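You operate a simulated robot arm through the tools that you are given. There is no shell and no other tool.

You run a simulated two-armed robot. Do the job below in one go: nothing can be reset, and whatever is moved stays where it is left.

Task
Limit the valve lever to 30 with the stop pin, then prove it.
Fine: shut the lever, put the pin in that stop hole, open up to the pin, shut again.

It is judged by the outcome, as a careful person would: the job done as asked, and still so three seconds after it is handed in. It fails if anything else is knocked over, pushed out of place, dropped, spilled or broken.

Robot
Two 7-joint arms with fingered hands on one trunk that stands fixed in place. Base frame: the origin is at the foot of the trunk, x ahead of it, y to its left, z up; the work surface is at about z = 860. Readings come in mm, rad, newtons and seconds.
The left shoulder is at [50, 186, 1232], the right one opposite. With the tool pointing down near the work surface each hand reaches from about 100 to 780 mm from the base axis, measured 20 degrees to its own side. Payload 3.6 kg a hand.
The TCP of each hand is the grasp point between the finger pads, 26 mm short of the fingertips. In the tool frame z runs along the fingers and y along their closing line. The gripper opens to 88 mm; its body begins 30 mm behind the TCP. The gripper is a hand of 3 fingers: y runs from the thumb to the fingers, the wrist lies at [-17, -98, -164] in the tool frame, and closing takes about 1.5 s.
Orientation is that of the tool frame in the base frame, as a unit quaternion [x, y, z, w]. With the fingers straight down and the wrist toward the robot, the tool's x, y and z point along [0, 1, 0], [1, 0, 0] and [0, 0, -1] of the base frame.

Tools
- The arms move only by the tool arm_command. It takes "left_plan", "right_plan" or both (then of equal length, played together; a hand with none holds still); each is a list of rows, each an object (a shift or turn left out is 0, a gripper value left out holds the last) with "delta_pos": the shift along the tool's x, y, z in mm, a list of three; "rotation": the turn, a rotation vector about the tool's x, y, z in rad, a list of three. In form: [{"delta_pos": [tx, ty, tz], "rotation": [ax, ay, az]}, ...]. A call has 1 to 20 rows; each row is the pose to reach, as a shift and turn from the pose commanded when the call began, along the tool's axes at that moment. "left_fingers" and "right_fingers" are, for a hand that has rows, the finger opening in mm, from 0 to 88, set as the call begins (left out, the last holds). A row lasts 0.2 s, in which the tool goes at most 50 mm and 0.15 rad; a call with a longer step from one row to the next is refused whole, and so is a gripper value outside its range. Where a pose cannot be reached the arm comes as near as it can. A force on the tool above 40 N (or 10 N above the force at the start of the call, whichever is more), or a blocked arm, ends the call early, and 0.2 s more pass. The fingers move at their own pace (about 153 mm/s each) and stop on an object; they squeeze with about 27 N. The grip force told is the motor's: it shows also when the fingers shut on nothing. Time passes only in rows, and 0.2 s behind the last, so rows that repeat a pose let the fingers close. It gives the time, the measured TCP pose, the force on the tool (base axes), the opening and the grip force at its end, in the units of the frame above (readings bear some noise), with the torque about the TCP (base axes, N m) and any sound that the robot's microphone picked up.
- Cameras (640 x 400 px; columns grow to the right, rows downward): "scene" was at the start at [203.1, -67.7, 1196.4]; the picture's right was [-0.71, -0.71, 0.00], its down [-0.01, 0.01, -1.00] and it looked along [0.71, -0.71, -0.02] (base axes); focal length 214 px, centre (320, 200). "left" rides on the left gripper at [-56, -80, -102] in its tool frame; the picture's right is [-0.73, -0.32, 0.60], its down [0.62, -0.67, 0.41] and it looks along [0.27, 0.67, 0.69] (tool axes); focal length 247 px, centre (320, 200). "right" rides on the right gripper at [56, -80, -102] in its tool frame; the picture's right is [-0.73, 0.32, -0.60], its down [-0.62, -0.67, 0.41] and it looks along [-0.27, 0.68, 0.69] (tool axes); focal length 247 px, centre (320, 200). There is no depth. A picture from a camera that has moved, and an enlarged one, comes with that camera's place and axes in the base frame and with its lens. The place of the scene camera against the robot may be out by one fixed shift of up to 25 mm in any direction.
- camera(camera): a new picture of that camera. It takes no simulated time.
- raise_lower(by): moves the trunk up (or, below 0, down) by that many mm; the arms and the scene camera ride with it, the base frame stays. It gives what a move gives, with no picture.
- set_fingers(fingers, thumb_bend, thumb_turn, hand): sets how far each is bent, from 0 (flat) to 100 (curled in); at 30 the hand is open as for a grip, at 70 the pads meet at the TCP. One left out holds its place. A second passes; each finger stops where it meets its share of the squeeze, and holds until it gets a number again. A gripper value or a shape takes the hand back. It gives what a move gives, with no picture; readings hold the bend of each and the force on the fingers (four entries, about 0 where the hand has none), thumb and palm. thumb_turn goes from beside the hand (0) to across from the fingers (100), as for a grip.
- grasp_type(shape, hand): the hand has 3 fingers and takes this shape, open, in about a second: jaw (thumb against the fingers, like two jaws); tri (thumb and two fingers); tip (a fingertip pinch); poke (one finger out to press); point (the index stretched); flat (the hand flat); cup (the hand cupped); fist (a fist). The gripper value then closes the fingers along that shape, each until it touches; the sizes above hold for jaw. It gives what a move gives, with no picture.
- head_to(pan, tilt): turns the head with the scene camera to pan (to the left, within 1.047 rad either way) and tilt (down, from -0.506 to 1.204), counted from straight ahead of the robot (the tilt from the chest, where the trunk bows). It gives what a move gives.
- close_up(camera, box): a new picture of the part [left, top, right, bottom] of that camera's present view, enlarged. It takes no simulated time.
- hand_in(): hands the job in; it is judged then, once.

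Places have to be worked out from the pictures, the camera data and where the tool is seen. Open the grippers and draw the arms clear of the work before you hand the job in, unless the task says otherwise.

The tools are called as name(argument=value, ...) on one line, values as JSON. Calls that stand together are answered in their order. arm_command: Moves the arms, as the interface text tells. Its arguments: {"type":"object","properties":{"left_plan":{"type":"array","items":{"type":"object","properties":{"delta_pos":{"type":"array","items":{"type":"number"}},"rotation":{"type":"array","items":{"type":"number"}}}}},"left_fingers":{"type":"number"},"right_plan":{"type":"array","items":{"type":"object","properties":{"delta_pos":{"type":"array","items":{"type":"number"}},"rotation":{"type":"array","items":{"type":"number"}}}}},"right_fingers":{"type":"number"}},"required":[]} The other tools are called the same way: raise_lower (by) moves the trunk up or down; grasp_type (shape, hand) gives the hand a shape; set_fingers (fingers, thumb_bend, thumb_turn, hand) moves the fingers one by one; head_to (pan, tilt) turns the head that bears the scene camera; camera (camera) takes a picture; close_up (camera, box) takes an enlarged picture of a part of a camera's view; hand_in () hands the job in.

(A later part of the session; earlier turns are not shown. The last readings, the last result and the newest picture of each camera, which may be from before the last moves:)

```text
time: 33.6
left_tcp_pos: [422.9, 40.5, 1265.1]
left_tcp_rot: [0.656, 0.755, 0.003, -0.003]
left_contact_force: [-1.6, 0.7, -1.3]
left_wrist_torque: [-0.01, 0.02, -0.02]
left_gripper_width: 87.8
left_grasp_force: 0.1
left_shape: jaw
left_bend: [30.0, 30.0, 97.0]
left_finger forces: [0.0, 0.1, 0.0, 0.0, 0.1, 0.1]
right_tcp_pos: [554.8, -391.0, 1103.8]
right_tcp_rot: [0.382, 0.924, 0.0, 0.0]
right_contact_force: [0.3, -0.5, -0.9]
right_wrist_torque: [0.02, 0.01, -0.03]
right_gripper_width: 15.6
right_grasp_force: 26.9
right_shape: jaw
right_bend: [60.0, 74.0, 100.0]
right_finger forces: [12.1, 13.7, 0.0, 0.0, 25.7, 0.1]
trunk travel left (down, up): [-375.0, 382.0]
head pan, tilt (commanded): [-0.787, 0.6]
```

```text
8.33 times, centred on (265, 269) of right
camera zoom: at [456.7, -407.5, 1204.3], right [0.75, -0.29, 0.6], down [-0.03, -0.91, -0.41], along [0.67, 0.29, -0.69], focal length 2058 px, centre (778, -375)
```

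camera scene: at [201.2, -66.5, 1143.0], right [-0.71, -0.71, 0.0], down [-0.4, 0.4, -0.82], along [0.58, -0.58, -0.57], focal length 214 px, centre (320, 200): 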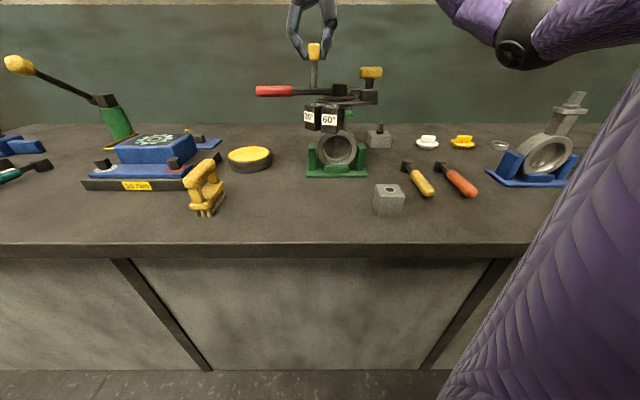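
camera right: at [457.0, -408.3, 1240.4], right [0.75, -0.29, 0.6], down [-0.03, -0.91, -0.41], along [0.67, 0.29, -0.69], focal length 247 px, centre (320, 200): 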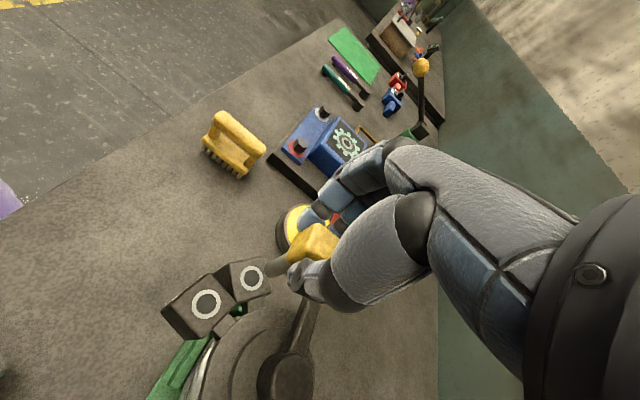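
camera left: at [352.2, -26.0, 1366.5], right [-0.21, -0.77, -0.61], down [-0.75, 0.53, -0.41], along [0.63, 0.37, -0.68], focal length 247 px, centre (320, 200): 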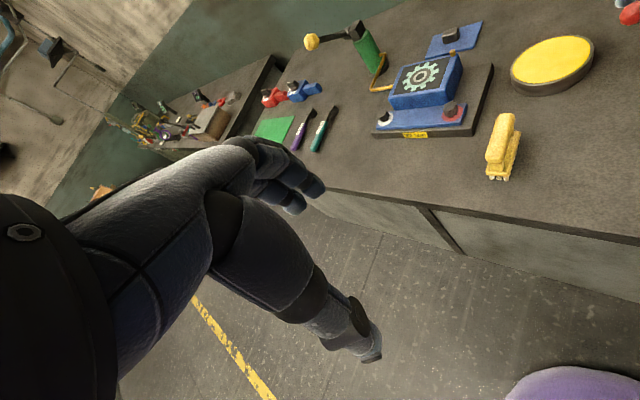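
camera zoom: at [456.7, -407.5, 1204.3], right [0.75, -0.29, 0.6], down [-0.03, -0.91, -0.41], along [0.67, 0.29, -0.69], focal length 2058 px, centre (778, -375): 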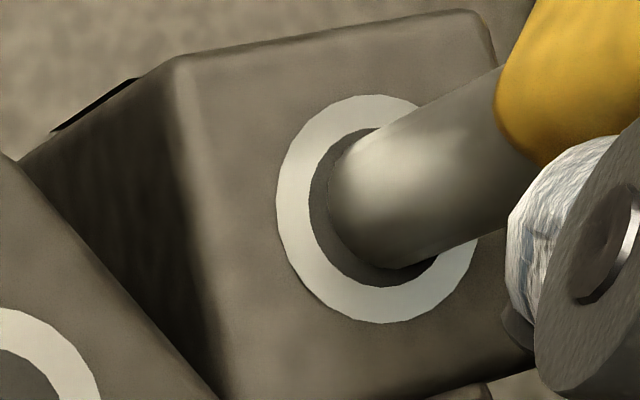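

No contact force yet; the tip is right at the hole mouth, about 0.8 mm too far to +y. I shift back that bit and continue down in 2 mm steps.

arm_command(right_plan=[{"delta_pos": [0.4, -0.7, 0]}, {"delta_pos": [0.4, -0.7, 2]}, {"delta_pos": [0.4, -0.7, 4]}, {"delta_pos": [0.4, -0.7, 6]}, {"delta_pos": [0.4, -0.7, 8]}, {"delta_pos": [0.4, -0.7, 8]}])

close_up(camera="scene", box=[300, 80, 340, 112])

close_up(camera="right", box=[235, 235, 310, 295])

```text
time: 35.0
left_tcp_pos: [422.5, 41.3, 1265.7]
left_tcp_rot: [0.656, 0.754, 0.003, -0.005]
left_contact_force: [0.5, -0.5, -0.3]
left_wrist_torque: [-0.01, -0.04, -0.01]
left_gripper_width: 88.2
left_grasp_force: 0.0
left_shape: jaw
left_bend: [30.0, 30.0, 97.0]
left_finger forces: [0.0, 0.0, 0.0, 0.0, 0.0, 0.1]
right_tcp_pos: [553.2, -392.5, 1096.0]
right_tcp_rot: [0.381, 0.925, 0.0, 0.0]
right_contact_force: [0.4, -0.3, -2.1]
right_wrist_torque: [-0.01, 0.01, 0.0]
right_gripper_width: 15.5
right_grasp_force: 26.7
right_shape: jaw
right_bend: [60.0, 74.0, 100.0]
right_finger forces: [12.1, 13.7, 0.1, 0.0, 25.8, 0.1]
trunk travel left (down, up): [-375.0, 382.0]
head pan, tilt (commanded): [-0.787, 0.6]
```

```text
12.50 times, centred on (320, 96) of scene
camera zoom: at [201.7, -66.3, 1142.9], right [-0.71, -0.71, 0.0], down [-0.4, 0.4, -0.82], along [0.58, -0.58, -0.57], focal length 2681 px, centre (320, 1500)
```

zoom: 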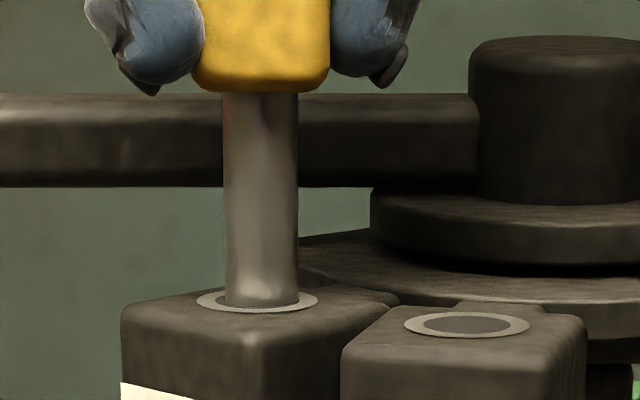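

```text
6.67 times, centred on (272, 265) of right
camera zoom: at [455.8, -408.8, 1196.9], right [0.75, -0.29, 0.6], down [-0.03, -0.91, -0.41], along [0.67, 0.29, -0.69], focal length 1646 px, centre (637, -233)
```

zoom: 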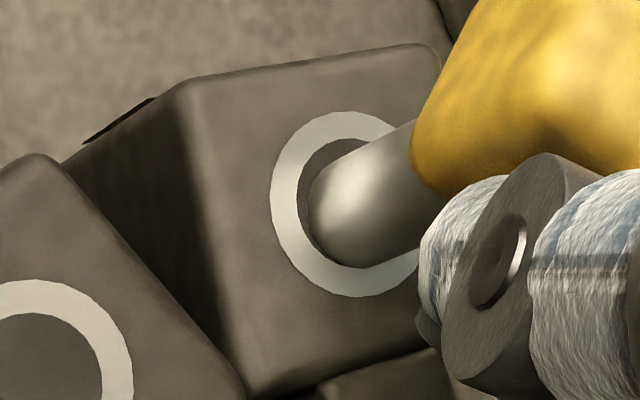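

The shank has entered the hole with no side load. I continue down another 26 mm in small steps.

arm_command(right_plan=[{"delta_pos": [0, 0, 3]}, {"delta_pos": [0, 0, 6]}, {"delta_pos": [0, 0, 9]}, {"delta_pos": [0, 0, 12]}, {"delta_pos": [0, 0, 15]}, {"delta_pos": [0, 0, 18]}, {"delta_pos": [0, 0, 21]}, {"delta_pos": [0, 0, 24]}, {"delta_pos": [0, 0, 26]}, {"delta_pos": [0, 0, 26]}])

close_up(camera="scene", box=[290, 70, 350, 118])

close_up(camera="right", box=[235, 205, 345, 295])

```text
time: 37.2
left_tcp_pos: [423.1, 41.2, 1265.8]
left_tcp_rot: [0.656, 0.755, 0.004, -0.005]
left_contact_force: [0.4, 0.8, 0.2]
left_wrist_torque: [0.02, 0.0, -0.01]
left_gripper_width: 88.1
left_grasp_force: 0.1
left_shape: jaw
left_bend: [30.0, 30.0, 97.0]
left_finger forces: [0.0, 0.0, 0.0, 0.1, 0.1, 0.0]
right_tcp_pos: [552.8, -392.2, 1071.2]
right_tcp_rot: [0.381, 0.925, 0.001, 0.0]
right_contact_force: [-0.2, -0.1, -1.2]
right_wrist_torque: [-0.01, -0.01, -0.01]
right_gripper_width: 15.4
right_grasp_force: 27.2
right_shape: jaw
right_bend: [60.0, 74.0, 100.0]
right_finger forces: [12.1, 13.7, 0.1, 0.0, 25.6, 0.1]
trunk travel left (down, up): [-375.0, 382.0]
head pan, tilt (commanded): [-0.787, 0.6]
```

```text
8.33 times, centred on (320, 94) of scene
camera zoom: at [201.7, -66.3, 1142.9], right [-0.71, -0.71, 0.0], down [-0.4, 0.4, -0.82], along [0.58, -0.58, -0.57], focal length 1787 px, centre (320, 1083)
```

zoom: 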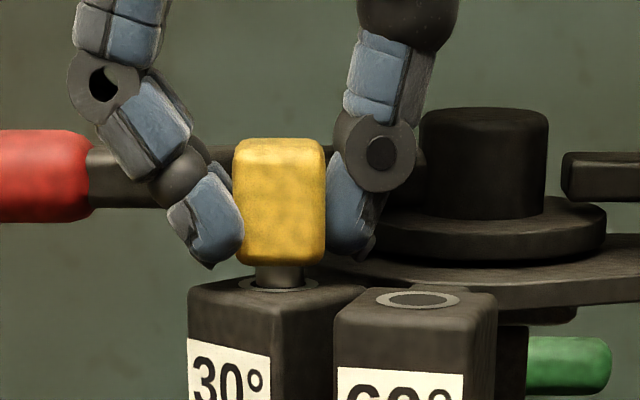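

```text
4.44 times, centred on (290, 250) of right
camera zoom: at [455.9, -408.5, 1170.8], right [0.75, -0.29, 0.6], down [-0.03, -0.91, -0.41], along [0.67, 0.29, -0.69], focal length 1098 px, centre (453, -22)
```

zoom: 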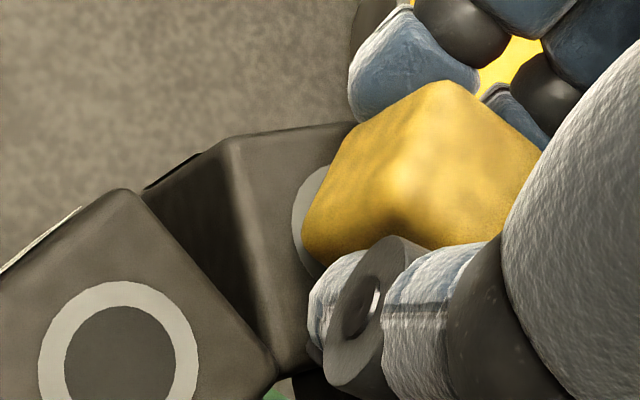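

The pin is nearly fully in, head about 8 mm above the block. I lower the rest in 1–2 mm steps until it seats.

arm_command(right_plan=[{"delta_pos": [0, 0, 2]}, {"delta_pos": [0, 0, 4]}, {"delta_pos": [0, 0, 6]}, {"delta_pos": [0, 0, 7]}, {"delta_pos": [0, 0, 7]}])

close_up(camera="scene", box=[290, 70, 350, 118])

```text
time: 38.4
left_tcp_pos: [420.9, 40.3, 1264.8]
left_tcp_rot: [0.656, 0.755, 0.004, -0.004]
left_contact_force: [-1.3, -0.2, -0.7]
left_wrist_torque: [-0.02, 0.0, -0.02]
left_gripper_width: 88.0
left_grasp_force: 0.1
left_shape: jaw
left_bend: [30.0, 30.0, 97.0]
left_finger forces: [0.0, 0.0, 0.0, 0.0, 0.0, 0.0]
right_tcp_pos: [554.4, -391.5, 1064.3]
right_tcp_rot: [0.381, 0.924, 0.001, 0.001]
right_contact_force: [0.5, -1.8, 5.6]
right_wrist_torque: [-0.15, 0.1, 0.04]
right_gripper_width: 15.7
right_grasp_force: 27.3
right_shape: jaw
right_bend: [60.0, 74.0, 100.0]
right_finger forces: [11.4, 14.7, 0.0, 0.0, 33.1, 0.0]
trunk travel left (down, up): [-375.0, 382.0]
head pan, tilt (commanded): [-0.787, 0.6]
```

```text
8.33 times, centred on (320, 94) of scene
camera zoom: at [201.3, -66.1, 1143.1], right [-0.71, -0.71, 0.0], down [-0.4, 0.4, -0.83], along [0.58, -0.58, -0.56], focal length 1787 px, centre (320, 1083)
```

zoom: 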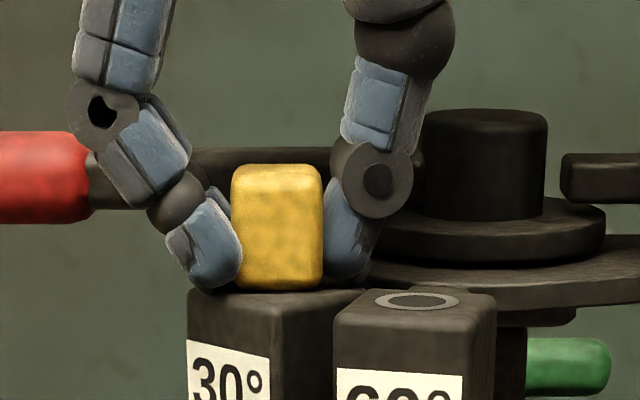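

The head is down on the block and the thumb tip just touches it (5.6 N up). I open the fingers to release and then rise straight up.

arm_command(right_plan=[{"delta_pos": [0, 0, -0.5]}, {"delta_pos": [0, 0, -1]}, {"delta_pos": [0, 0, -1]}, {"delta_pos": [0, 0, -1]}, {"delta_pos": [0, 0, -1]}], right_fingers=50)

close_up(camera="scene", box=[280, 60, 360, 124])

```text
time: 39.6
left_tcp_pos: [421.7, 42.2, 1264.7]
left_tcp_rot: [0.656, 0.755, 0.003, -0.004]
left_contact_force: [-0.7, 0.0, -0.1]
left_wrist_torque: [0.0, -0.02, 0.04]
left_gripper_width: 87.9
left_grasp_force: 0.1
left_shape: jaw
left_bend: [30.0, 30.0, 97.0]
left_finger forces: [0.1, 0.0, 0.1, 0.1, 0.0, 0.1]
right_tcp_pos: [553.5, -391.7, 1064.7]
right_tcp_rot: [0.381, 0.925, 0.0, 0.001]
right_contact_force: [-0.3, -0.1, 1.3]
right_wrist_torque: [0.0, 0.01, -0.03]
right_gripper_width: 49.1
right_grasp_force: 0.1
right_shape: jaw
right_bend: [40.0, 65.0, 100.0]
right_finger forces: [0.0, 0.0, 0.0, 0.0, 0.9, 0.1]
trunk travel left (down, up): [-375.0, 382.0]
head pan, tilt (commanded): [-0.787, 0.6]
```

```text
6.25 times, centred on (320, 92) of scene
camera zoom: at [201.5, -66.1, 1143.0], right [-0.71, -0.71, 0.0], down [-0.4, 0.4, -0.83], along [0.58, -0.58, -0.56], focal length 1340 px, centre (320, 875)
```

zoom: 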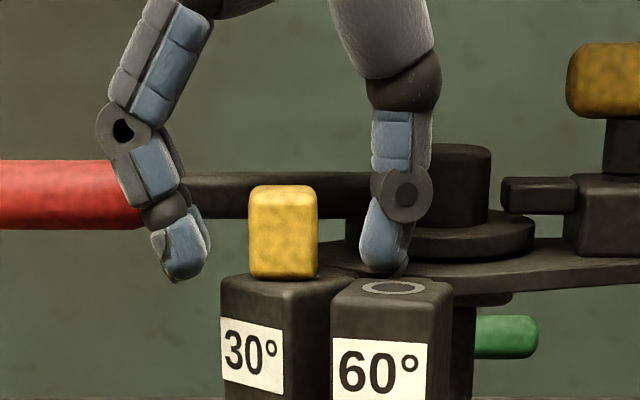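

The pin sits upright with its head on the 30° block. I rise straight up clear of it.

arm_command(right_plan=[{"delta_pos": [0, 0, -8]}, {"delta_pos": [0, 0, -20]}, {"delta_pos": [0, 0, -45]}, {"delta_pos": [0, 0, -75]}, {"delta_pos": [0, 0, -105]}, {"delta_pos": [0, 0, -105]}])

close_up(camera="scene", box=[240, 60, 400, 180])

camera(camera="right")

```text
time: 41.0
left_tcp_pos: [423.0, 41.0, 1265.1]
left_tcp_rot: [0.656, 0.755, 0.003, -0.004]
left_contact_force: [-0.1, 0.4, -0.2]
left_wrist_torque: [0.02, -0.02, 0.02]
left_gripper_width: 88.1
left_grasp_force: 0.2
left_shape: jaw
left_bend: [30.0, 30.0, 97.0]
left_finger forces: [0.0, 0.1, 0.0, 0.0, 0.0, 0.0]
right_tcp_pos: [553.8, -392.3, 1171.0]
right_tcp_rot: [0.381, 0.925, -0.001, 0.0]
right_contact_force: [0.5, -0.2, -0.6]
right_wrist_torque: [-0.02, 0.01, -0.01]
right_gripper_width: 49.6
right_grasp_force: 0.1
right_shape: jaw
right_bend: [40.0, 64.0, 100.0]
right_finger forces: [0.0, 0.0, 0.0, 0.0, 0.0, 0.0]
trunk travel left (down, up): [-375.0, 382.0]
head pan, tilt (commanded): [-0.787, 0.6]
```

```text
3.33 times, centred on (320, 120) of scene
camera zoom: at [201.7, -66.5, 1142.9], right [-0.71, -0.71, 0.0], down [-0.4, 0.4, -0.82], along [0.58, -0.58, -0.57], focal length 715 px, centre (320, 467)
```

zoom: 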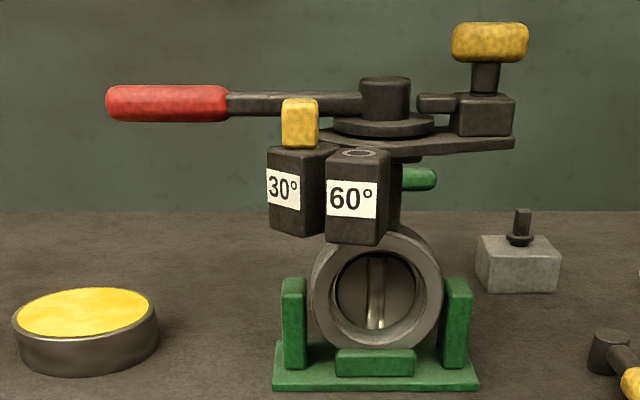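

```text
taken
camera right: at [457.2, -409.8, 1271.8], right [0.75, -0.29, 0.6], down [-0.03, -0.91, -0.41], along [0.67, 0.29, -0.69], focal length 247 px, centre (320, 200)
```

right: 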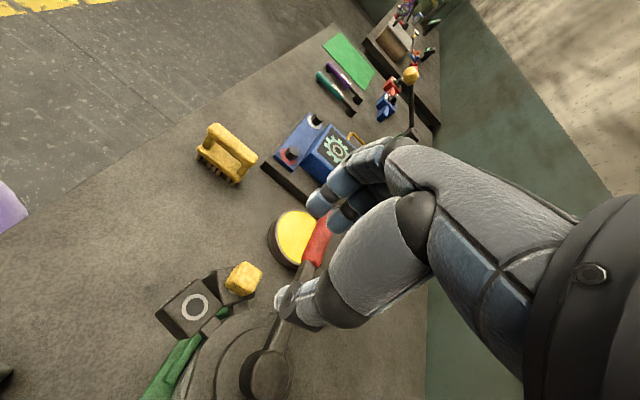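

The pin is standing in the 30° hole, head seated, lever still shut. Now I take the right hand back over the red handle, turned square to it, with the jaw opened.

arm_command(right_plan=[{"delta_pos": [-4.4, 8.3, 0], "rotation": [0, 0, 0.132]}, {"delta_pos": [-8.9, 16.6, 0], "rotation": [0, 0, 0.264]}, {"delta_pos": [-13.3, 24.9, 0], "rotation": [0, 0, 0.396]}, {"delta_pos": [-17.7, 33.2, 0], "rotation": [0, 0, 0.528]}, {"delta_pos": [-22.2, 41.5, 0], "rotation": [0, 0, 0.66]}, {"delta_pos": [-26.6, 49.8, 0], "rotation": [0, 0, 0.792]}, {"delta_pos": [-31, 58.1, 0], "rotation": [0, 0, 0.924]}, {"delta_pos": [-35.5, 66.4, 0], "rotation": [0, 0, 1.056]}, {"delta_pos": [-39.9, 74.7, 0], "rotation": [0, 0, 1.188]}, {"delta_pos": [-44.3, 83, 0], "rotation": [0, 0, 1.32]}, {"delta_pos": [-48.8, 91.3, 0], "rotation": [0, 0, 1.452]}, {"delta_pos": [-53.2, 99.6, 0], "rotation": [0, 0, 1.585]}, {"delta_pos": [-53.2, 99.6, 0], "rotation": [0, 0, 1.585]}], right_fingers=84)

camera(camera="right")

camera(camera="scene")

```text
time: 43.8
left_tcp_pos: [422.6, 40.4, 1265.1]
left_tcp_rot: [0.656, 0.755, 0.003, -0.004]
left_contact_force: [0.6, 0.1, -1.0]
left_wrist_torque: [0.04, -0.03, 0.03]
left_gripper_width: 87.7
left_grasp_force: 0.0
left_shape: jaw
left_bend: [30.0, 30.0, 97.0]
left_finger forces: [0.0, 0.1, 0.1, 0.0, 0.1, 0.1]
right_tcp_pos: [661.2, -358.9, 1169.4]
right_tcp_rot: [0.926, 0.377, 0.0, 0.0]
right_contact_force: [-0.1, 0.1, -0.2]
right_wrist_torque: [0.0, -0.01, 0.01]
right_gripper_width: 84.4
right_grasp_force: 0.2
right_shape: jaw
right_bend: [31.0, 31.0, 98.0]
right_finger forces: [0.0, 0.1, 0.1, 0.0, 0.0, 0.1]
trunk travel left (down, up): [-375.0, 382.0]
head pan, tilt (commanded): [-0.787, 0.6]
```

```text
taken
camera right: at [644.1, -261.8, 1270.3], right [-0.3, -0.74, 0.6], down [-0.91, 0.04, -0.41], along [0.28, -0.67, -0.69], focal length 247 px, centre (320, 200)
```

right: 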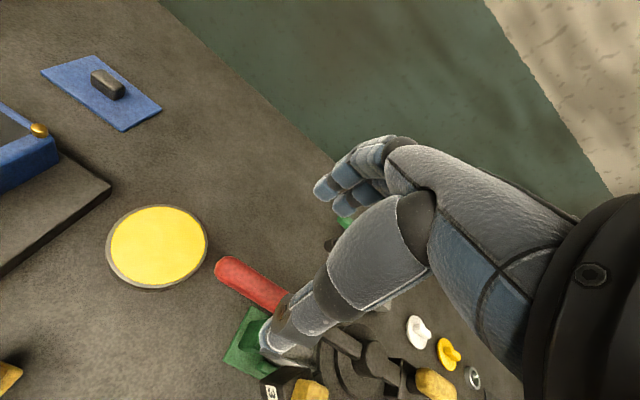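

```text
taken
camera scene: at [201.5, -66.5, 1143.0], right [-0.71, -0.71, 0.0], down [-0.4, 0.4, -0.82], along [0.58, -0.58, -0.57], focal length 214 px, centre (320, 200)
```

scene: 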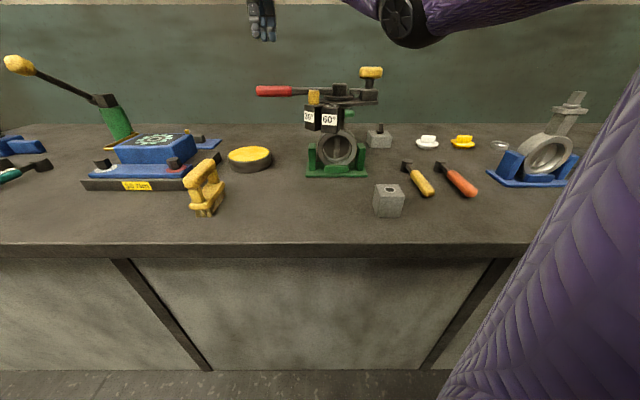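

The TCP is within ~2° of the shut lever's axis. I lower straight down to straddle the handle, then narrow the jaw.

arm_command(right_plan=[{"delta_pos": [0, 0, 30]}, {"delta_pos": [0, 0, 60]}, {"delta_pos": [0, 0, 90]}, {"delta_pos": [0, 0, 109]}, {"delta_pos": [0, 0, 109]}])

arm_command(right_plan=[{"delta_pos": [0, 0, 0]}, {"delta_pos": [0, 0, 0]}, {"delta_pos": [0, 0, 0]}, {"delta_pos": [0, 0, 0]}, {"delta_pos": [0, 0, 0]}], right_fingers=40)

close_up(camera="scene", box=[240, 30, 400, 150])

close_up(camera="right", box=[230, 180, 430, 340])

```text
time: 45.0
left_tcp_pos: [423.0, 41.4, 1263.1]
left_tcp_rot: [0.656, 0.754, 0.004, -0.004]
left_contact_force: [0.2, 0.0, 0.9]
left_wrist_torque: [-0.02, -0.02, -0.05]
left_gripper_width: 88.0
left_grasp_force: 0.1
left_shape: jaw
left_bend: [30.0, 30.0, 97.0]
left_finger forces: [0.0, 0.1, 0.0, 0.1, 0.0, 0.0]
right_tcp_pos: [663.1, -358.0, 1059.8]
right_tcp_rot: [0.926, 0.378, 0.0, 0.001]
right_contact_force: [-0.6, -0.1, 0.0]
right_wrist_torque: [0.01, 0.01, 0.01]
right_gripper_width: 83.9
right_grasp_force: 0.2
right_shape: jaw
right_bend: [30.0, 31.0, 98.0]
right_finger forces: [0.0, 0.0, 0.1, 0.0, 0.0, 0.1]
trunk travel left (down, up): [-375.0, 382.0]
head pan, tilt (commanded): [-0.787, 0.6]
```

```text
time: 46.2
left_tcp_pos: [422.6, 40.7, 1264.6]
left_tcp_rot: [0.656, 0.755, 0.003, -0.004]
left_contact_force: [-0.1, 0.8, 0.4]
left_wrist_torque: [0.0, -0.02, -0.06]
left_gripper_width: 87.9
left_grasp_force: 0.0
left_shape: jaw
left_bend: [30.0, 30.0, 97.0]
left_finger forces: [0.0, 0.1, 0.0, 0.0, 0.1, 0.1]
right_tcp_pos: [662.9, -359.1, 1060.5]
right_tcp_rot: [0.926, 0.378, 0.0, 0.001]
right_contact_force: [-0.5, -1.0, -0.7]
right_wrist_torque: [-0.01, 0.01, -0.02]
right_gripper_width: 40.9
right_grasp_force: 0.0
right_shape: jaw
right_bend: [44.0, 69.0, 100.0]
right_finger forces: [0.0, 0.1, 0.0, 0.0, 0.0, 0.1]
trunk travel left (down, up): [-375.0, 382.0]
head pan, tilt (commanded): [-0.787, 0.6]
```

```text
3.33 times, centred on (320, 90) of scene
camera zoom: at [201.6, -66.2, 1143.0], right [-0.71, -0.71, 0.0], down [-0.4, 0.4, -0.82], along [0.58, -0.58, -0.57], focal length 715 px, centre (320, 567)
```

zoom: 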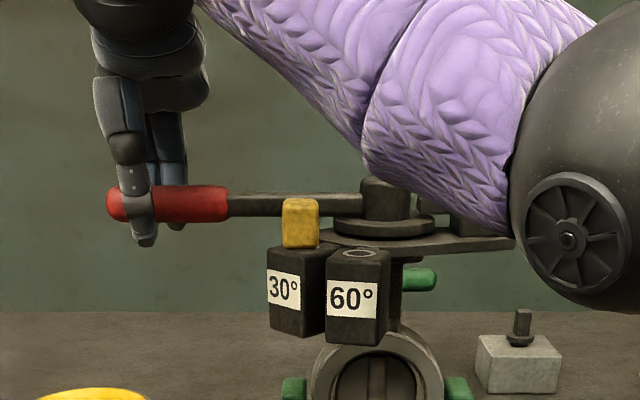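

```text
2.50 times, centred on (330, 260) of right
camera zoom: at [645.8, -261.2, 1161.2], right [-0.3, -0.74, 0.6], down [-0.91, 0.04, -0.41], along [0.28, -0.67, -0.69], focal length 617 px, centre (295, 50)
```

zoom: 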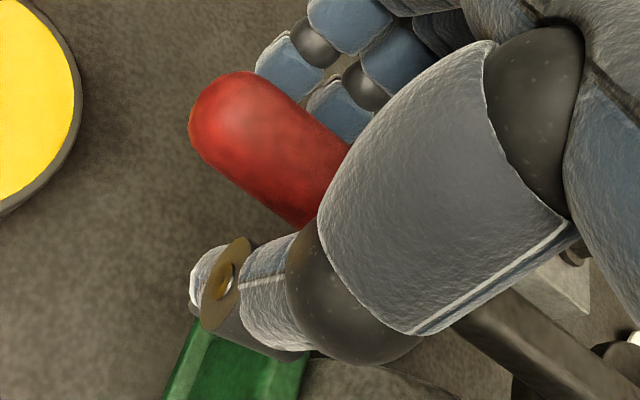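

The handle is bracketed loosely. I start opening counter-clockwise gently (about 8°) and check the force for any latch.

arm_command(right_plan=[{"delta_pos": [-0.1, -7.8, 0], "rotation": [0, 0, -0.05]}, {"delta_pos": [-0.5, -15.5, 0], "rotation": [0, 0, -0.1]}, {"delta_pos": [-1.4, -23.3, 0], "rotation": [0, 0, -0.15]}])

close_up(camera="scene", box=[240, 30, 400, 150])

```text
time: 47.0
left_tcp_pos: [423.0, 42.0, 1265.2]
left_tcp_rot: [0.656, 0.754, 0.003, -0.004]
left_contact_force: [0.8, -0.6, 0.2]
left_wrist_torque: [-0.01, 0.04, -0.01]
left_gripper_width: 87.9
left_grasp_force: 0.0
left_shape: jaw
left_bend: [30.0, 30.0, 97.0]
left_finger forces: [0.0, 0.0, 0.0, 0.0, 0.0, 0.0]
right_tcp_pos: [644.4, -342.7, 1061.0]
right_tcp_rot: [0.895, 0.446, 0.001, 0.0]
right_contact_force: [1.7, -0.2, -1.4]
right_wrist_torque: [-0.03, -0.01, -0.01]
right_gripper_width: 41.7
right_grasp_force: 0.0
right_shape: jaw
right_bend: [44.0, 69.0, 100.0]
right_finger forces: [1.9, 0.2, 0.1, 0.1, 0.0, 0.1]
trunk travel left (down, up): [-375.0, 382.0]
head pan, tilt (commanded): [-0.787, 0.6]
```

```text
3.33 times, centred on (320, 90) of scene
camera zoom: at [201.8, -66.3, 1142.9], right [-0.71, -0.71, 0.0], down [-0.4, 0.4, -0.82], along [0.58, -0.58, -0.57], focal length 715 px, centre (320, 567)
```

zoom: 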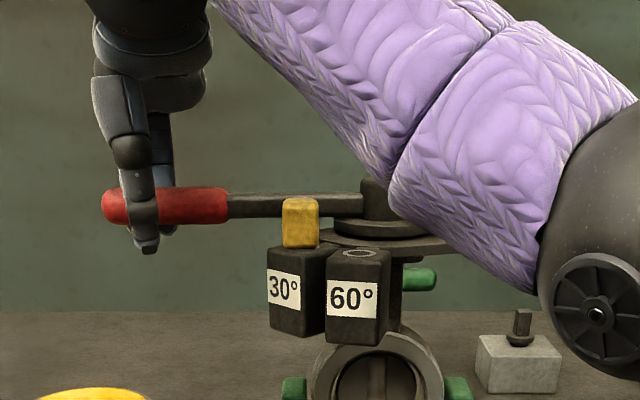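

No latch at shut; the lever follows at ~2 N. I continue opening another 20°, still short of the pin.

arm_command(right_plan=[{"delta_pos": [-0.2, -10.9, 0], "rotation": [0, 0, -0.07]}, {"delta_pos": [-1.2, -21.7, 0], "rotation": [0, 0, -0.14]}, {"delta_pos": [-3.0, -32.5, 0], "rotation": [0, 0, -0.21]}, {"delta_pos": [-5.5, -43.1, 0], "rotation": [0, 0, -0.28]}, {"delta_pos": [-8.8, -53.4, 0], "rotation": [0, 0, -0.35]}])

close_up(camera="scene", box=[240, 30, 400, 150])

camera(camera="right")

```text
time: 48.2
left_tcp_pos: [422.6, 40.8, 1265.0]
left_tcp_rot: [0.656, 0.755, 0.004, -0.003]
left_contact_force: [-0.2, -0.4, 0.8]
left_wrist_torque: [-0.03, 0.0, -0.03]
left_gripper_width: 87.9
left_grasp_force: 0.1
left_shape: jaw
left_bend: [30.0, 30.0, 97.0]
left_finger forces: [0.0, 0.0, 0.0, 0.0, 0.0, 0.0]
right_tcp_pos: [596.0, -316.7, 1060.2]
right_tcp_rot: [0.803, 0.596, 0.0, 0.0]
right_contact_force: [1.1, -1.2, -0.7]
right_wrist_torque: [-0.04, -0.03, 0.0]
right_gripper_width: 41.6
right_grasp_force: 0.0
right_shape: jaw
right_bend: [44.0, 69.0, 100.0]
right_finger forces: [1.7, 0.1, 0.0, 0.1, 0.0, 0.1]
trunk travel left (down, up): [-375.0, 382.0]
head pan, tilt (commanded): [-0.787, 0.6]
```

```text
3.33 times, centred on (320, 90) of scene
camera zoom: at [201.7, -66.5, 1142.9], right [-0.71, -0.71, 0.0], down [-0.4, 0.4, -0.82], along [0.58, -0.58, -0.57], focal length 715 px, centre (320, 567)
```

zoom: 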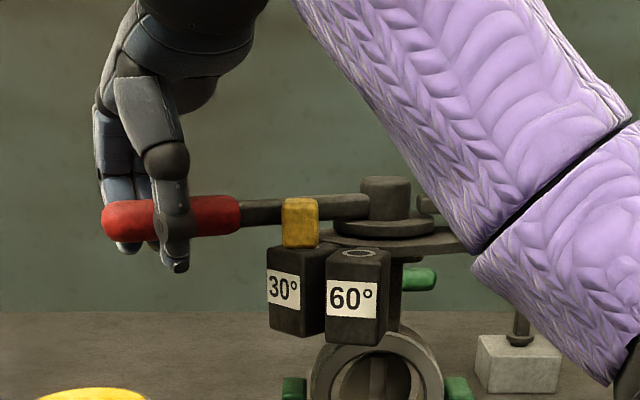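

```text
taken
camera right: at [533.9, -239.1, 1161.1], right [0.09, -0.8, 0.6], down [-0.82, -0.4, -0.41], along [0.57, -0.45, -0.69], focal length 247 px, centre (320, 200)
```

right: 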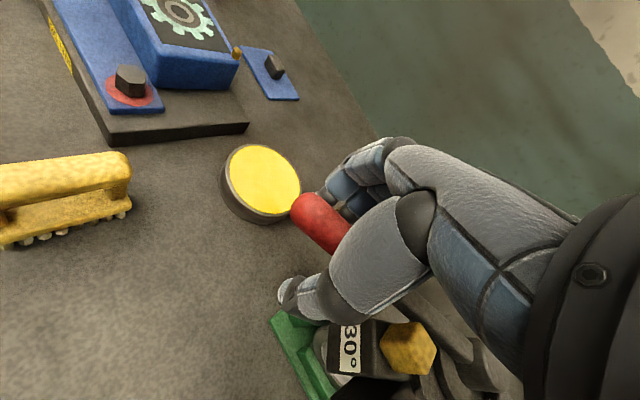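

The lever is close to the pin head now. I advance in small 1.7° steps to feel the contact.

arm_command(right_plan=[{"delta_pos": [0, -4.7, 0], "rotation": [0, 0, -0.03]}, {"delta_pos": [-0.2, -9.4, 0], "rotation": [0, 0, -0.06]}])

close_up(camera="scene", box=[280, 60, 360, 120])

close_up(camera="right", box=[270, 280, 510, 400])

```text
time: 48.8
left_tcp_pos: [423.7, 41.4, 1264.0]
left_tcp_rot: [0.656, 0.755, 0.004, -0.004]
left_contact_force: [-0.1, 0.7, -0.3]
left_wrist_torque: [-0.03, -0.02, -0.02]
left_gripper_width: 88.0
left_grasp_force: 0.1
left_shape: jaw
left_bend: [30.0, 30.0, 97.0]
left_finger forces: [0.0, 0.0, 0.0, 0.0, 0.0, 0.1]
right_tcp_pos: [586.4, -313.9, 1061.2]
right_tcp_rot: [0.785, 0.619, 0.0, -0.001]
right_contact_force: [1.3, -1.7, -1.3]
right_wrist_torque: [-0.04, -0.04, -0.03]
right_gripper_width: 41.4
right_grasp_force: 0.0
right_shape: jaw
right_bend: [44.0, 69.0, 100.0]
right_finger forces: [1.7, 0.1, 0.1, 0.1, 0.0, 0.0]
trunk travel left (down, up): [-375.0, 382.0]
head pan, tilt (commanded): [-0.787, 0.6]
```

```text
6.67 times, centred on (320, 90) of scene
camera zoom: at [201.8, -66.4, 1142.9], right [-0.71, -0.71, 0.0], down [-0.4, 0.4, -0.82], along [0.58, -0.58, -0.57], focal length 1430 px, centre (320, 933)
```

zoom: 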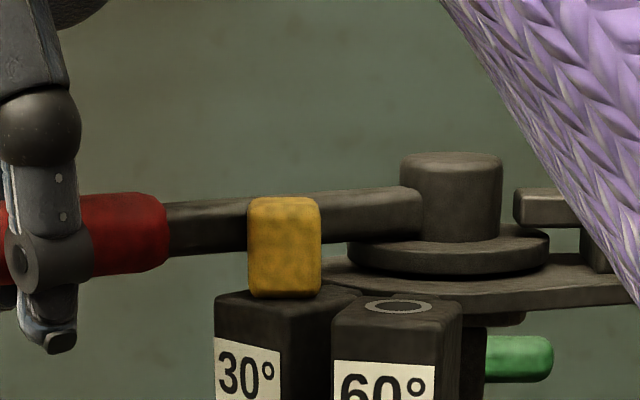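

```text
2.67 times, centred on (390, 340) of right
camera zoom: at [521.3, -240.4, 1160.5], right [0.14, -0.79, 0.6], down [-0.79, -0.45, -0.41], along [0.59, -0.42, -0.69], focal length 659 px, centre (133, -173)
```

zoom: 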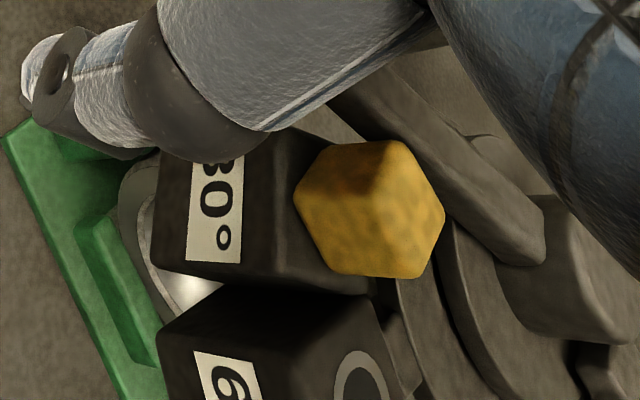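

The lever bar is almost at the pin head, force still only ~2 N. I go on in 3 mm steps.

arm_command(right_plan=[{"delta_pos": [0, -3.1, 0], "rotation": [0, 0, -0.02]}, {"delta_pos": [-0.1, -6.2, 0], "rotation": [0, 0, -0.04]}])

close_up(camera="scene", box=[280, 60, 360, 120])

close_up(camera="right", box=[270, 280, 510, 400])

```text
time: 49.4
left_tcp_pos: [422.1, 40.9, 1264.4]
left_tcp_rot: [0.655, 0.755, 0.003, -0.004]
left_contact_force: [0.1, 0.4, -1.3]
left_wrist_torque: [0.01, -0.03, -0.02]
left_gripper_width: 87.9
left_grasp_force: 0.0
left_shape: jaw
left_bend: [30.0, 30.0, 97.0]
left_finger forces: [0.1, 0.1, 0.0, 0.0, 0.0, 0.0]
right_tcp_pos: [582.5, -314.3, 1060.6]
right_tcp_rot: [0.773, 0.634, 0.0, 0.0]
right_contact_force: [4.5, -1.9, -0.6]
right_wrist_torque: [-0.07, -0.05, -0.11]
right_gripper_width: 43.1
right_grasp_force: 0.1
right_shape: jaw
right_bend: [42.0, 69.0, 100.0]
right_finger forces: [4.2, 0.3, 0.0, 0.0, 0.0, 0.0]
trunk travel left (down, up): [-375.0, 382.0]
head pan, tilt (commanded): [-0.787, 0.6]
```

```text
6.67 times, centred on (320, 90) of scene
camera zoom: at [202.2, -66.5, 1142.8], right [-0.71, -0.71, 0.0], down [-0.4, 0.4, -0.82], along [0.58, -0.58, -0.57], focal length 1430 px, centre (320, 933)
```

zoom: 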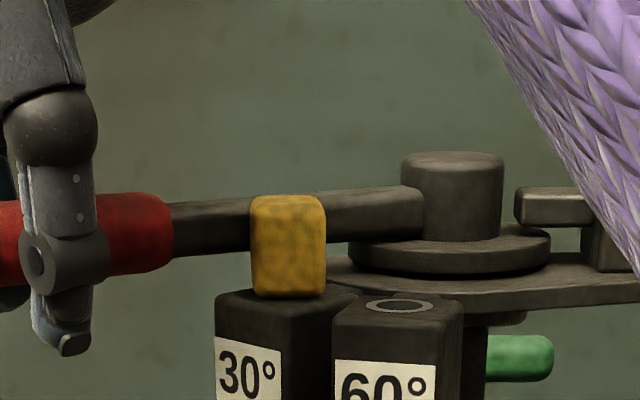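

```text
2.67 times, centred on (390, 340) of right
camera zoom: at [512.7, -242.1, 1160.7], right [0.17, -0.78, 0.6], down [-0.77, -0.48, -0.41], along [0.61, -0.39, -0.69], focal length 659 px, centre (133, -173)
```

zoom: 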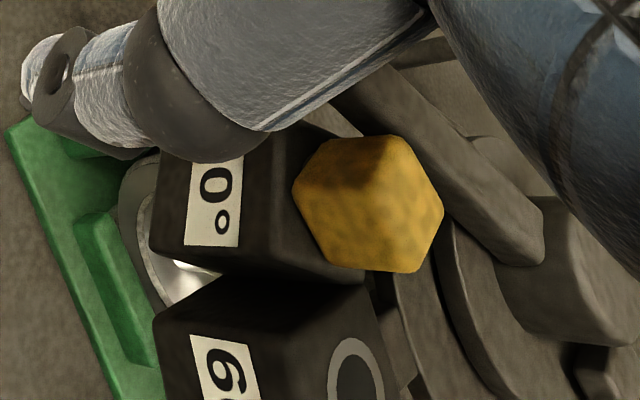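

Force has risen to 4.5 N and the fingers gave back slightly: the lever is on the pin. I press a few mm more to confirm it holds firmly, then stop.

arm_command(right_plan=[{"delta_pos": [0, -2, 0], "rotation": [0, 0, -0.013]}, {"delta_pos": [-0.1, -4.5, 0], "rotation": [0, 0, -0.028]}, {"delta_pos": [-0.1, -4.5, 0], "rotation": [0, 0, -0.028]}])

close_up(camera="scene", box=[280, 60, 360, 120])

close_up(camera="right", box=[270, 280, 510, 400])

```text
time: 50.2
left_tcp_pos: [423.4, 41.9, 1263.7]
left_tcp_rot: [0.656, 0.754, 0.003, -0.004]
left_contact_force: [-0.1, -0.5, 0.0]
left_wrist_torque: [0.0, -0.02, 0.0]
left_gripper_width: 88.3
left_grasp_force: 0.0
left_shape: jaw
left_bend: [30.0, 30.0, 97.0]
left_finger forces: [0.1, 0.0, 0.0, 0.0, 0.1, 0.0]
right_tcp_pos: [577.3, -313.1, 1059.7]
right_tcp_rot: [0.764, 0.646, 0.0, 0.0]
right_contact_force: [7.7, -2.1, 0.7]
right_wrist_torque: [-0.06, -0.15, -0.09]
right_gripper_width: 45.6
right_grasp_force: 0.1
right_shape: jaw
right_bend: [41.0, 69.0, 100.0]
right_finger forces: [7.2, 0.4, 0.1, 0.0, 0.0, 0.0]
trunk travel left (down, up): [-375.0, 382.0]
head pan, tilt (commanded): [-0.787, 0.6]
```

```text
6.67 times, centred on (320, 90) of scene
camera zoom: at [202.6, -66.4, 1142.7], right [-0.71, -0.71, 0.0], down [-0.4, 0.4, -0.82], along [0.58, -0.58, -0.57], focal length 1430 px, centre (320, 933)
```

zoom: 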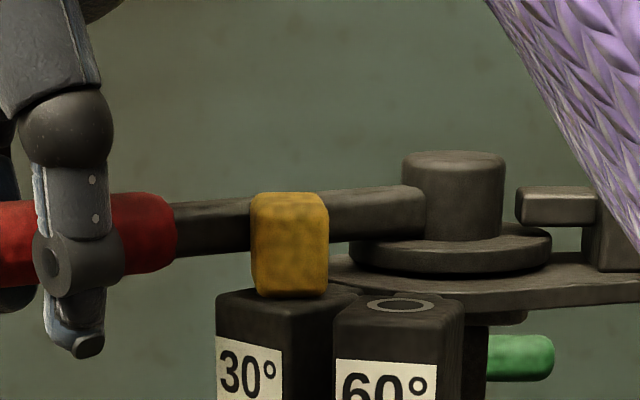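

```text
2.67 times, centred on (390, 340) of right
camera zoom: at [506.2, -243.7, 1160.6], right [0.19, -0.78, 0.6], down [-0.76, -0.5, -0.41], along [0.62, -0.38, -0.69], focal length 659 px, centre (133, -173)
```

zoom: 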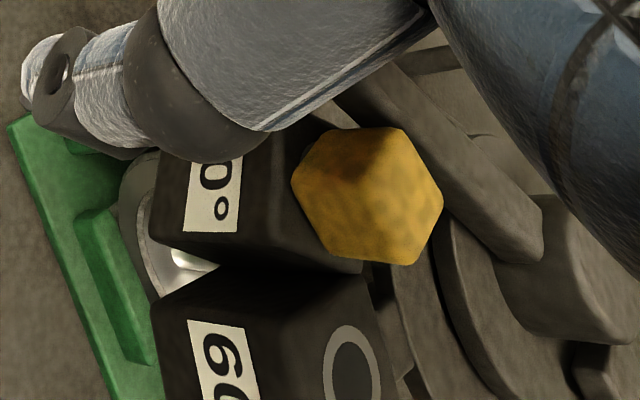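

The pin holds the lever at 7 N with the fingers yielding: the limit works. Now I swing the lever back clockwise with the thumb toward shut.

arm_command(right_plan=[{"delta_pos": [-0.7, 12.4, 0], "rotation": [0, 0, 0.08]}, {"delta_pos": [-2.4, 24.8, 0], "rotation": [0, 0, 0.16]}, {"delta_pos": [-5.1, 36.9, 0], "rotation": [0, 0, 0.24]}, {"delta_pos": [-8.7, 48.8, 0], "rotation": [0, 0, 0.32]}, {"delta_pos": [-13.3, 60.4, 0], "rotation": [0, 0, 0.4]}, {"delta_pos": [-18.8, 71.6, 0], "rotation": [0, 0, 0.48]}, {"delta_pos": [-25.1, 82.2, 0], "rotation": [0, 0, 0.56]}, {"delta_pos": [-28.7, 87.4, 0], "rotation": [0, 0, 0.6]}])

close_up(camera="scene", box=[240, 30, 400, 150])

```text
time: 52.0
left_tcp_pos: [422.8, 41.9, 1265.1]
left_tcp_rot: [0.656, 0.754, 0.003, -0.004]
left_contact_force: [-0.4, 0.0, -0.2]
left_wrist_torque: [0.0, 0.04, 0.01]
left_gripper_width: 88.3
left_grasp_force: 0.0
left_shape: jaw
left_bend: [30.0, 30.0, 97.0]
left_finger forces: [0.0, 0.0, 0.1, 0.1, 0.0, 0.0]
right_tcp_pos: [658.7, -356.4, 1060.6]
right_tcp_rot: [0.921, 0.39, 0.0, 0.0]
right_contact_force: [-0.4, 1.4, 0.0]
right_wrist_torque: [0.06, 0.03, 0.01]
right_gripper_width: 41.8
right_grasp_force: 0.0
right_shape: jaw
right_bend: [44.0, 67.0, 100.0]
right_finger forces: [0.0, 0.0, 0.0, 0.0, 2.1, 0.0]
trunk travel left (down, up): [-375.0, 382.0]
head pan, tilt (commanded): [-0.787, 0.6]
```

```text
3.33 times, centred on (320, 90) of scene
camera zoom: at [201.5, -66.0, 1143.0], right [-0.71, -0.71, 0.0], down [-0.4, 0.4, -0.83], along [0.58, -0.58, -0.56], focal length 715 px, centre (320, 567)
```

zoom: 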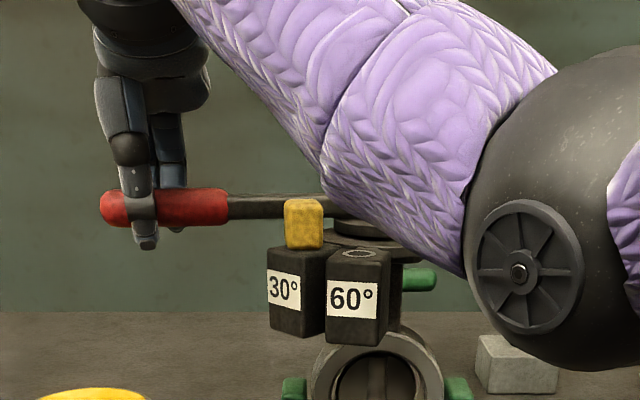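

Lever is almost shut again, thumb force ~2 N. I finish the last degrees in small steps until the stop is felt.

arm_command(right_plan=[{"delta_pos": [-0.2, 6.2, 0], "rotation": [0, 0, 0.04]}, {"delta_pos": [-0.7, 12.4, 0], "rotation": [0, 0, 0.08]}, {"delta_pos": [-1.2, 17.0, 0], "rotation": [0, 0, 0.11]}, {"delta_pos": [-1.6, 20.1, 0], "rotation": [0, 0, 0.13]}])

close_up(camera="scene", box=[240, 30, 400, 150])

```text
time: 53.0
left_tcp_pos: [421.3, 42.2, 1264.8]
left_tcp_rot: [0.656, 0.755, 0.002, -0.004]
left_contact_force: [0.0, -0.4, 0.1]
left_wrist_torque: [-0.03, -0.01, -0.03]
left_gripper_width: 87.9
left_grasp_force: 0.1
left_shape: jaw
left_bend: [30.0, 30.0, 97.0]
left_finger forces: [0.1, 0.1, 0.1, 0.0, 0.0, 0.1]
right_tcp_pos: [669.2, -371.2, 1060.4]
right_tcp_rot: [0.944, 0.329, 0.0, 0.001]
right_contact_force: [-2.5, 3.5, -1.0]
right_wrist_torque: [0.07, 0.05, -0.01]
right_gripper_width: 43.6
right_grasp_force: 0.1
right_shape: jaw
right_bend: [44.0, 66.0, 100.0]
right_finger forces: [0.0, 0.1, 0.0, 0.1, 4.3, 0.0]
trunk travel left (down, up): [-375.0, 382.0]
head pan, tilt (commanded): [-0.787, 0.6]
```

```text
3.33 times, centred on (320, 90) of scene
camera zoom: at [201.3, -65.7, 1143.0], right [-0.71, -0.71, 0.0], down [-0.4, 0.4, -0.83], along [0.58, -0.58, -0.56], focal length 715 px, centre (320, 567)
```

zoom: 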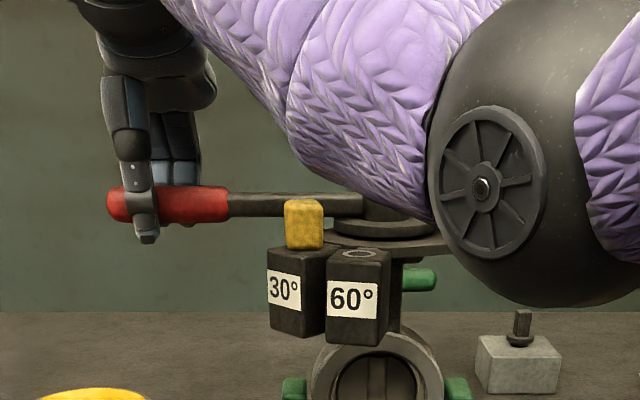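

Thumb force has risen to 4.3 N and the handle is back at its earlier shut position in the picture. One more small push to make sure it is fully against the stop.

arm_command(right_plan=[{"delta_pos": [-0.1, 2.5, 0], "rotation": [0, 0, 0.015]}, {"delta_pos": [-0.2, 5, 0], "rotation": [0, 0, 0.03]}, {"delta_pos": [-0.2, 5, 0], "rotation": [0, 0, 0.03]}])

close_up(camera="scene", box=[240, 60, 400, 180])

```text
time: 53.8
left_tcp_pos: [421.9, 42.1, 1263.9]
left_tcp_rot: [0.656, 0.755, 0.003, -0.003]
left_contact_force: [-0.6, 0.1, -0.1]
left_wrist_torque: [-0.01, -0.03, 0.0]
left_gripper_width: 87.9
left_grasp_force: 0.0
left_shape: jaw
left_bend: [30.0, 30.0, 97.0]
left_finger forces: [0.1, 0.1, 0.0, 0.1, 0.0, 0.0]
right_tcp_pos: [674.3, -373.9, 1059.6]
right_tcp_rot: [0.949, 0.315, 0.0, 0.0]
right_contact_force: [-5.2, 6.0, -0.1]
right_wrist_torque: [0.07, 0.07, 0.03]
right_gripper_width: 47.0
right_grasp_force: 0.1
right_shape: jaw
right_bend: [44.0, 63.0, 100.0]
right_finger forces: [0.0, 0.0, 0.1, 0.0, 7.8, 0.0]
trunk travel left (down, up): [-375.0, 382.0]
head pan, tilt (commanded): [-0.787, 0.6]
```

```text
3.33 times, centred on (320, 120) of scene
camera zoom: at [200.9, -65.4, 1143.2], right [-0.71, -0.71, 0.0], down [-0.4, 0.4, -0.83], along [0.58, -0.58, -0.56], focal length 715 px, centre (320, 467)
```

zoom: 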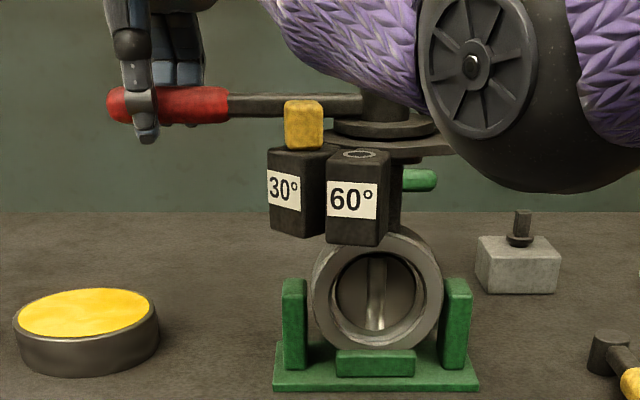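

The lever is firmly shut (thumb yields at 7.8 N). I back off, open the hand and lift straight up clear of the handle.

arm_command(right_plan=[{"delta_pos": [0.2, -6, 0], "rotation": [0, 0, -0.03]}, {"delta_pos": [0.3, -9, 0], "rotation": [0, 0, -0.05]}, {"delta_pos": [0.3, -9, 0], "rotation": [0, 0, -0.05]}, {"delta_pos": [0.3, -9, 0], "rotation": [0, 0, -0.05]}, {"delta_pos": [0.3, -9, 0], "rotation": [0, 0, -0.05]}, {"delta_pos": [0.3, -9, -25], "rotation": [0, 0, -0.05]}, {"delta_pos": [0.3, -9, -55], "rotation": [0, 0, -0.05]}, {"delta_pos": [0.3, -9, -90], "rotation": [0, 0, -0.05]}, {"delta_pos": [0.3, -9, -125], "rotation": [0, 0, -0.05]}, {"delta_pos": [0.3, -9, -150], "rotation": [0, 0, -0.05]}], right_fingers=80)

camera(camera="scene")

close_up(camera="scene", box=[240, 60, 400, 180])

```text
time: 56.0
left_tcp_pos: [422.8, 41.3, 1264.8]
left_tcp_rot: [0.656, 0.754, 0.003, -0.002]
left_contact_force: [-0.7, -0.5, 0.9]
left_wrist_torque: [0.01, -0.01, 0.02]
left_gripper_width: 88.0
left_grasp_force: 0.1
left_shape: jaw
left_bend: [30.0, 30.0, 97.0]
left_finger forces: [0.0, 0.0, 0.0, 0.0, 0.1, 0.0]
right_tcp_pos: [668.8, -366.7, 1210.0]
right_tcp_rot: [0.94, 0.34, 0.0, 0.0]
right_contact_force: [-0.5, 0.0, 0.3]
right_wrist_torque: [0.01, 0.0, 0.02]
right_gripper_width: 79.9
right_grasp_force: 0.0
right_shape: jaw
right_bend: [31.0, 31.0, 98.0]
right_finger forces: [0.0, 0.0, 0.0, 0.0, 0.0, 0.0]
trunk travel left (down, up): [-375.0, 382.0]
head pan, tilt (commanded): [-0.787, 0.6]
```

```text
taken
camera scene: at [201.4, -66.0, 1143.0], right [-0.71, -0.71, 0.0], down [-0.4, 0.4, -0.83], along [0.58, -0.58, -0.56], focal length 214 px, centre (320, 200)
```

scene: 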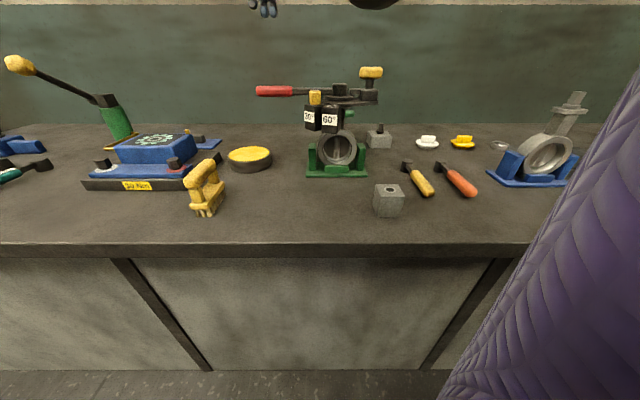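

```text
3.33 times, centred on (320, 120) of scene
camera zoom: at [201.4, -66.0, 1143.0], right [-0.71, -0.71, 0.0], down [-0.4, 0.4, -0.83], along [0.58, -0.58, -0.56], focal length 715 px, centre (320, 467)
```

zoom: 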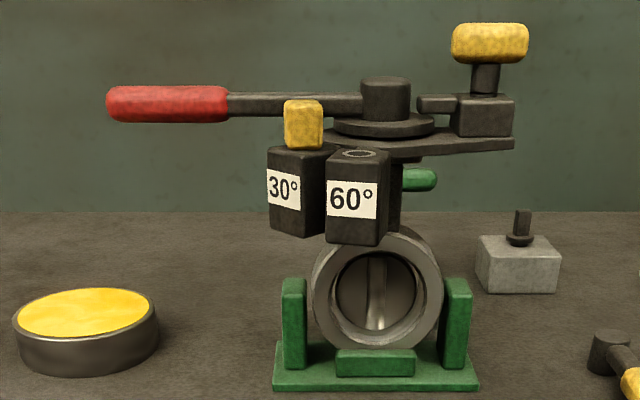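

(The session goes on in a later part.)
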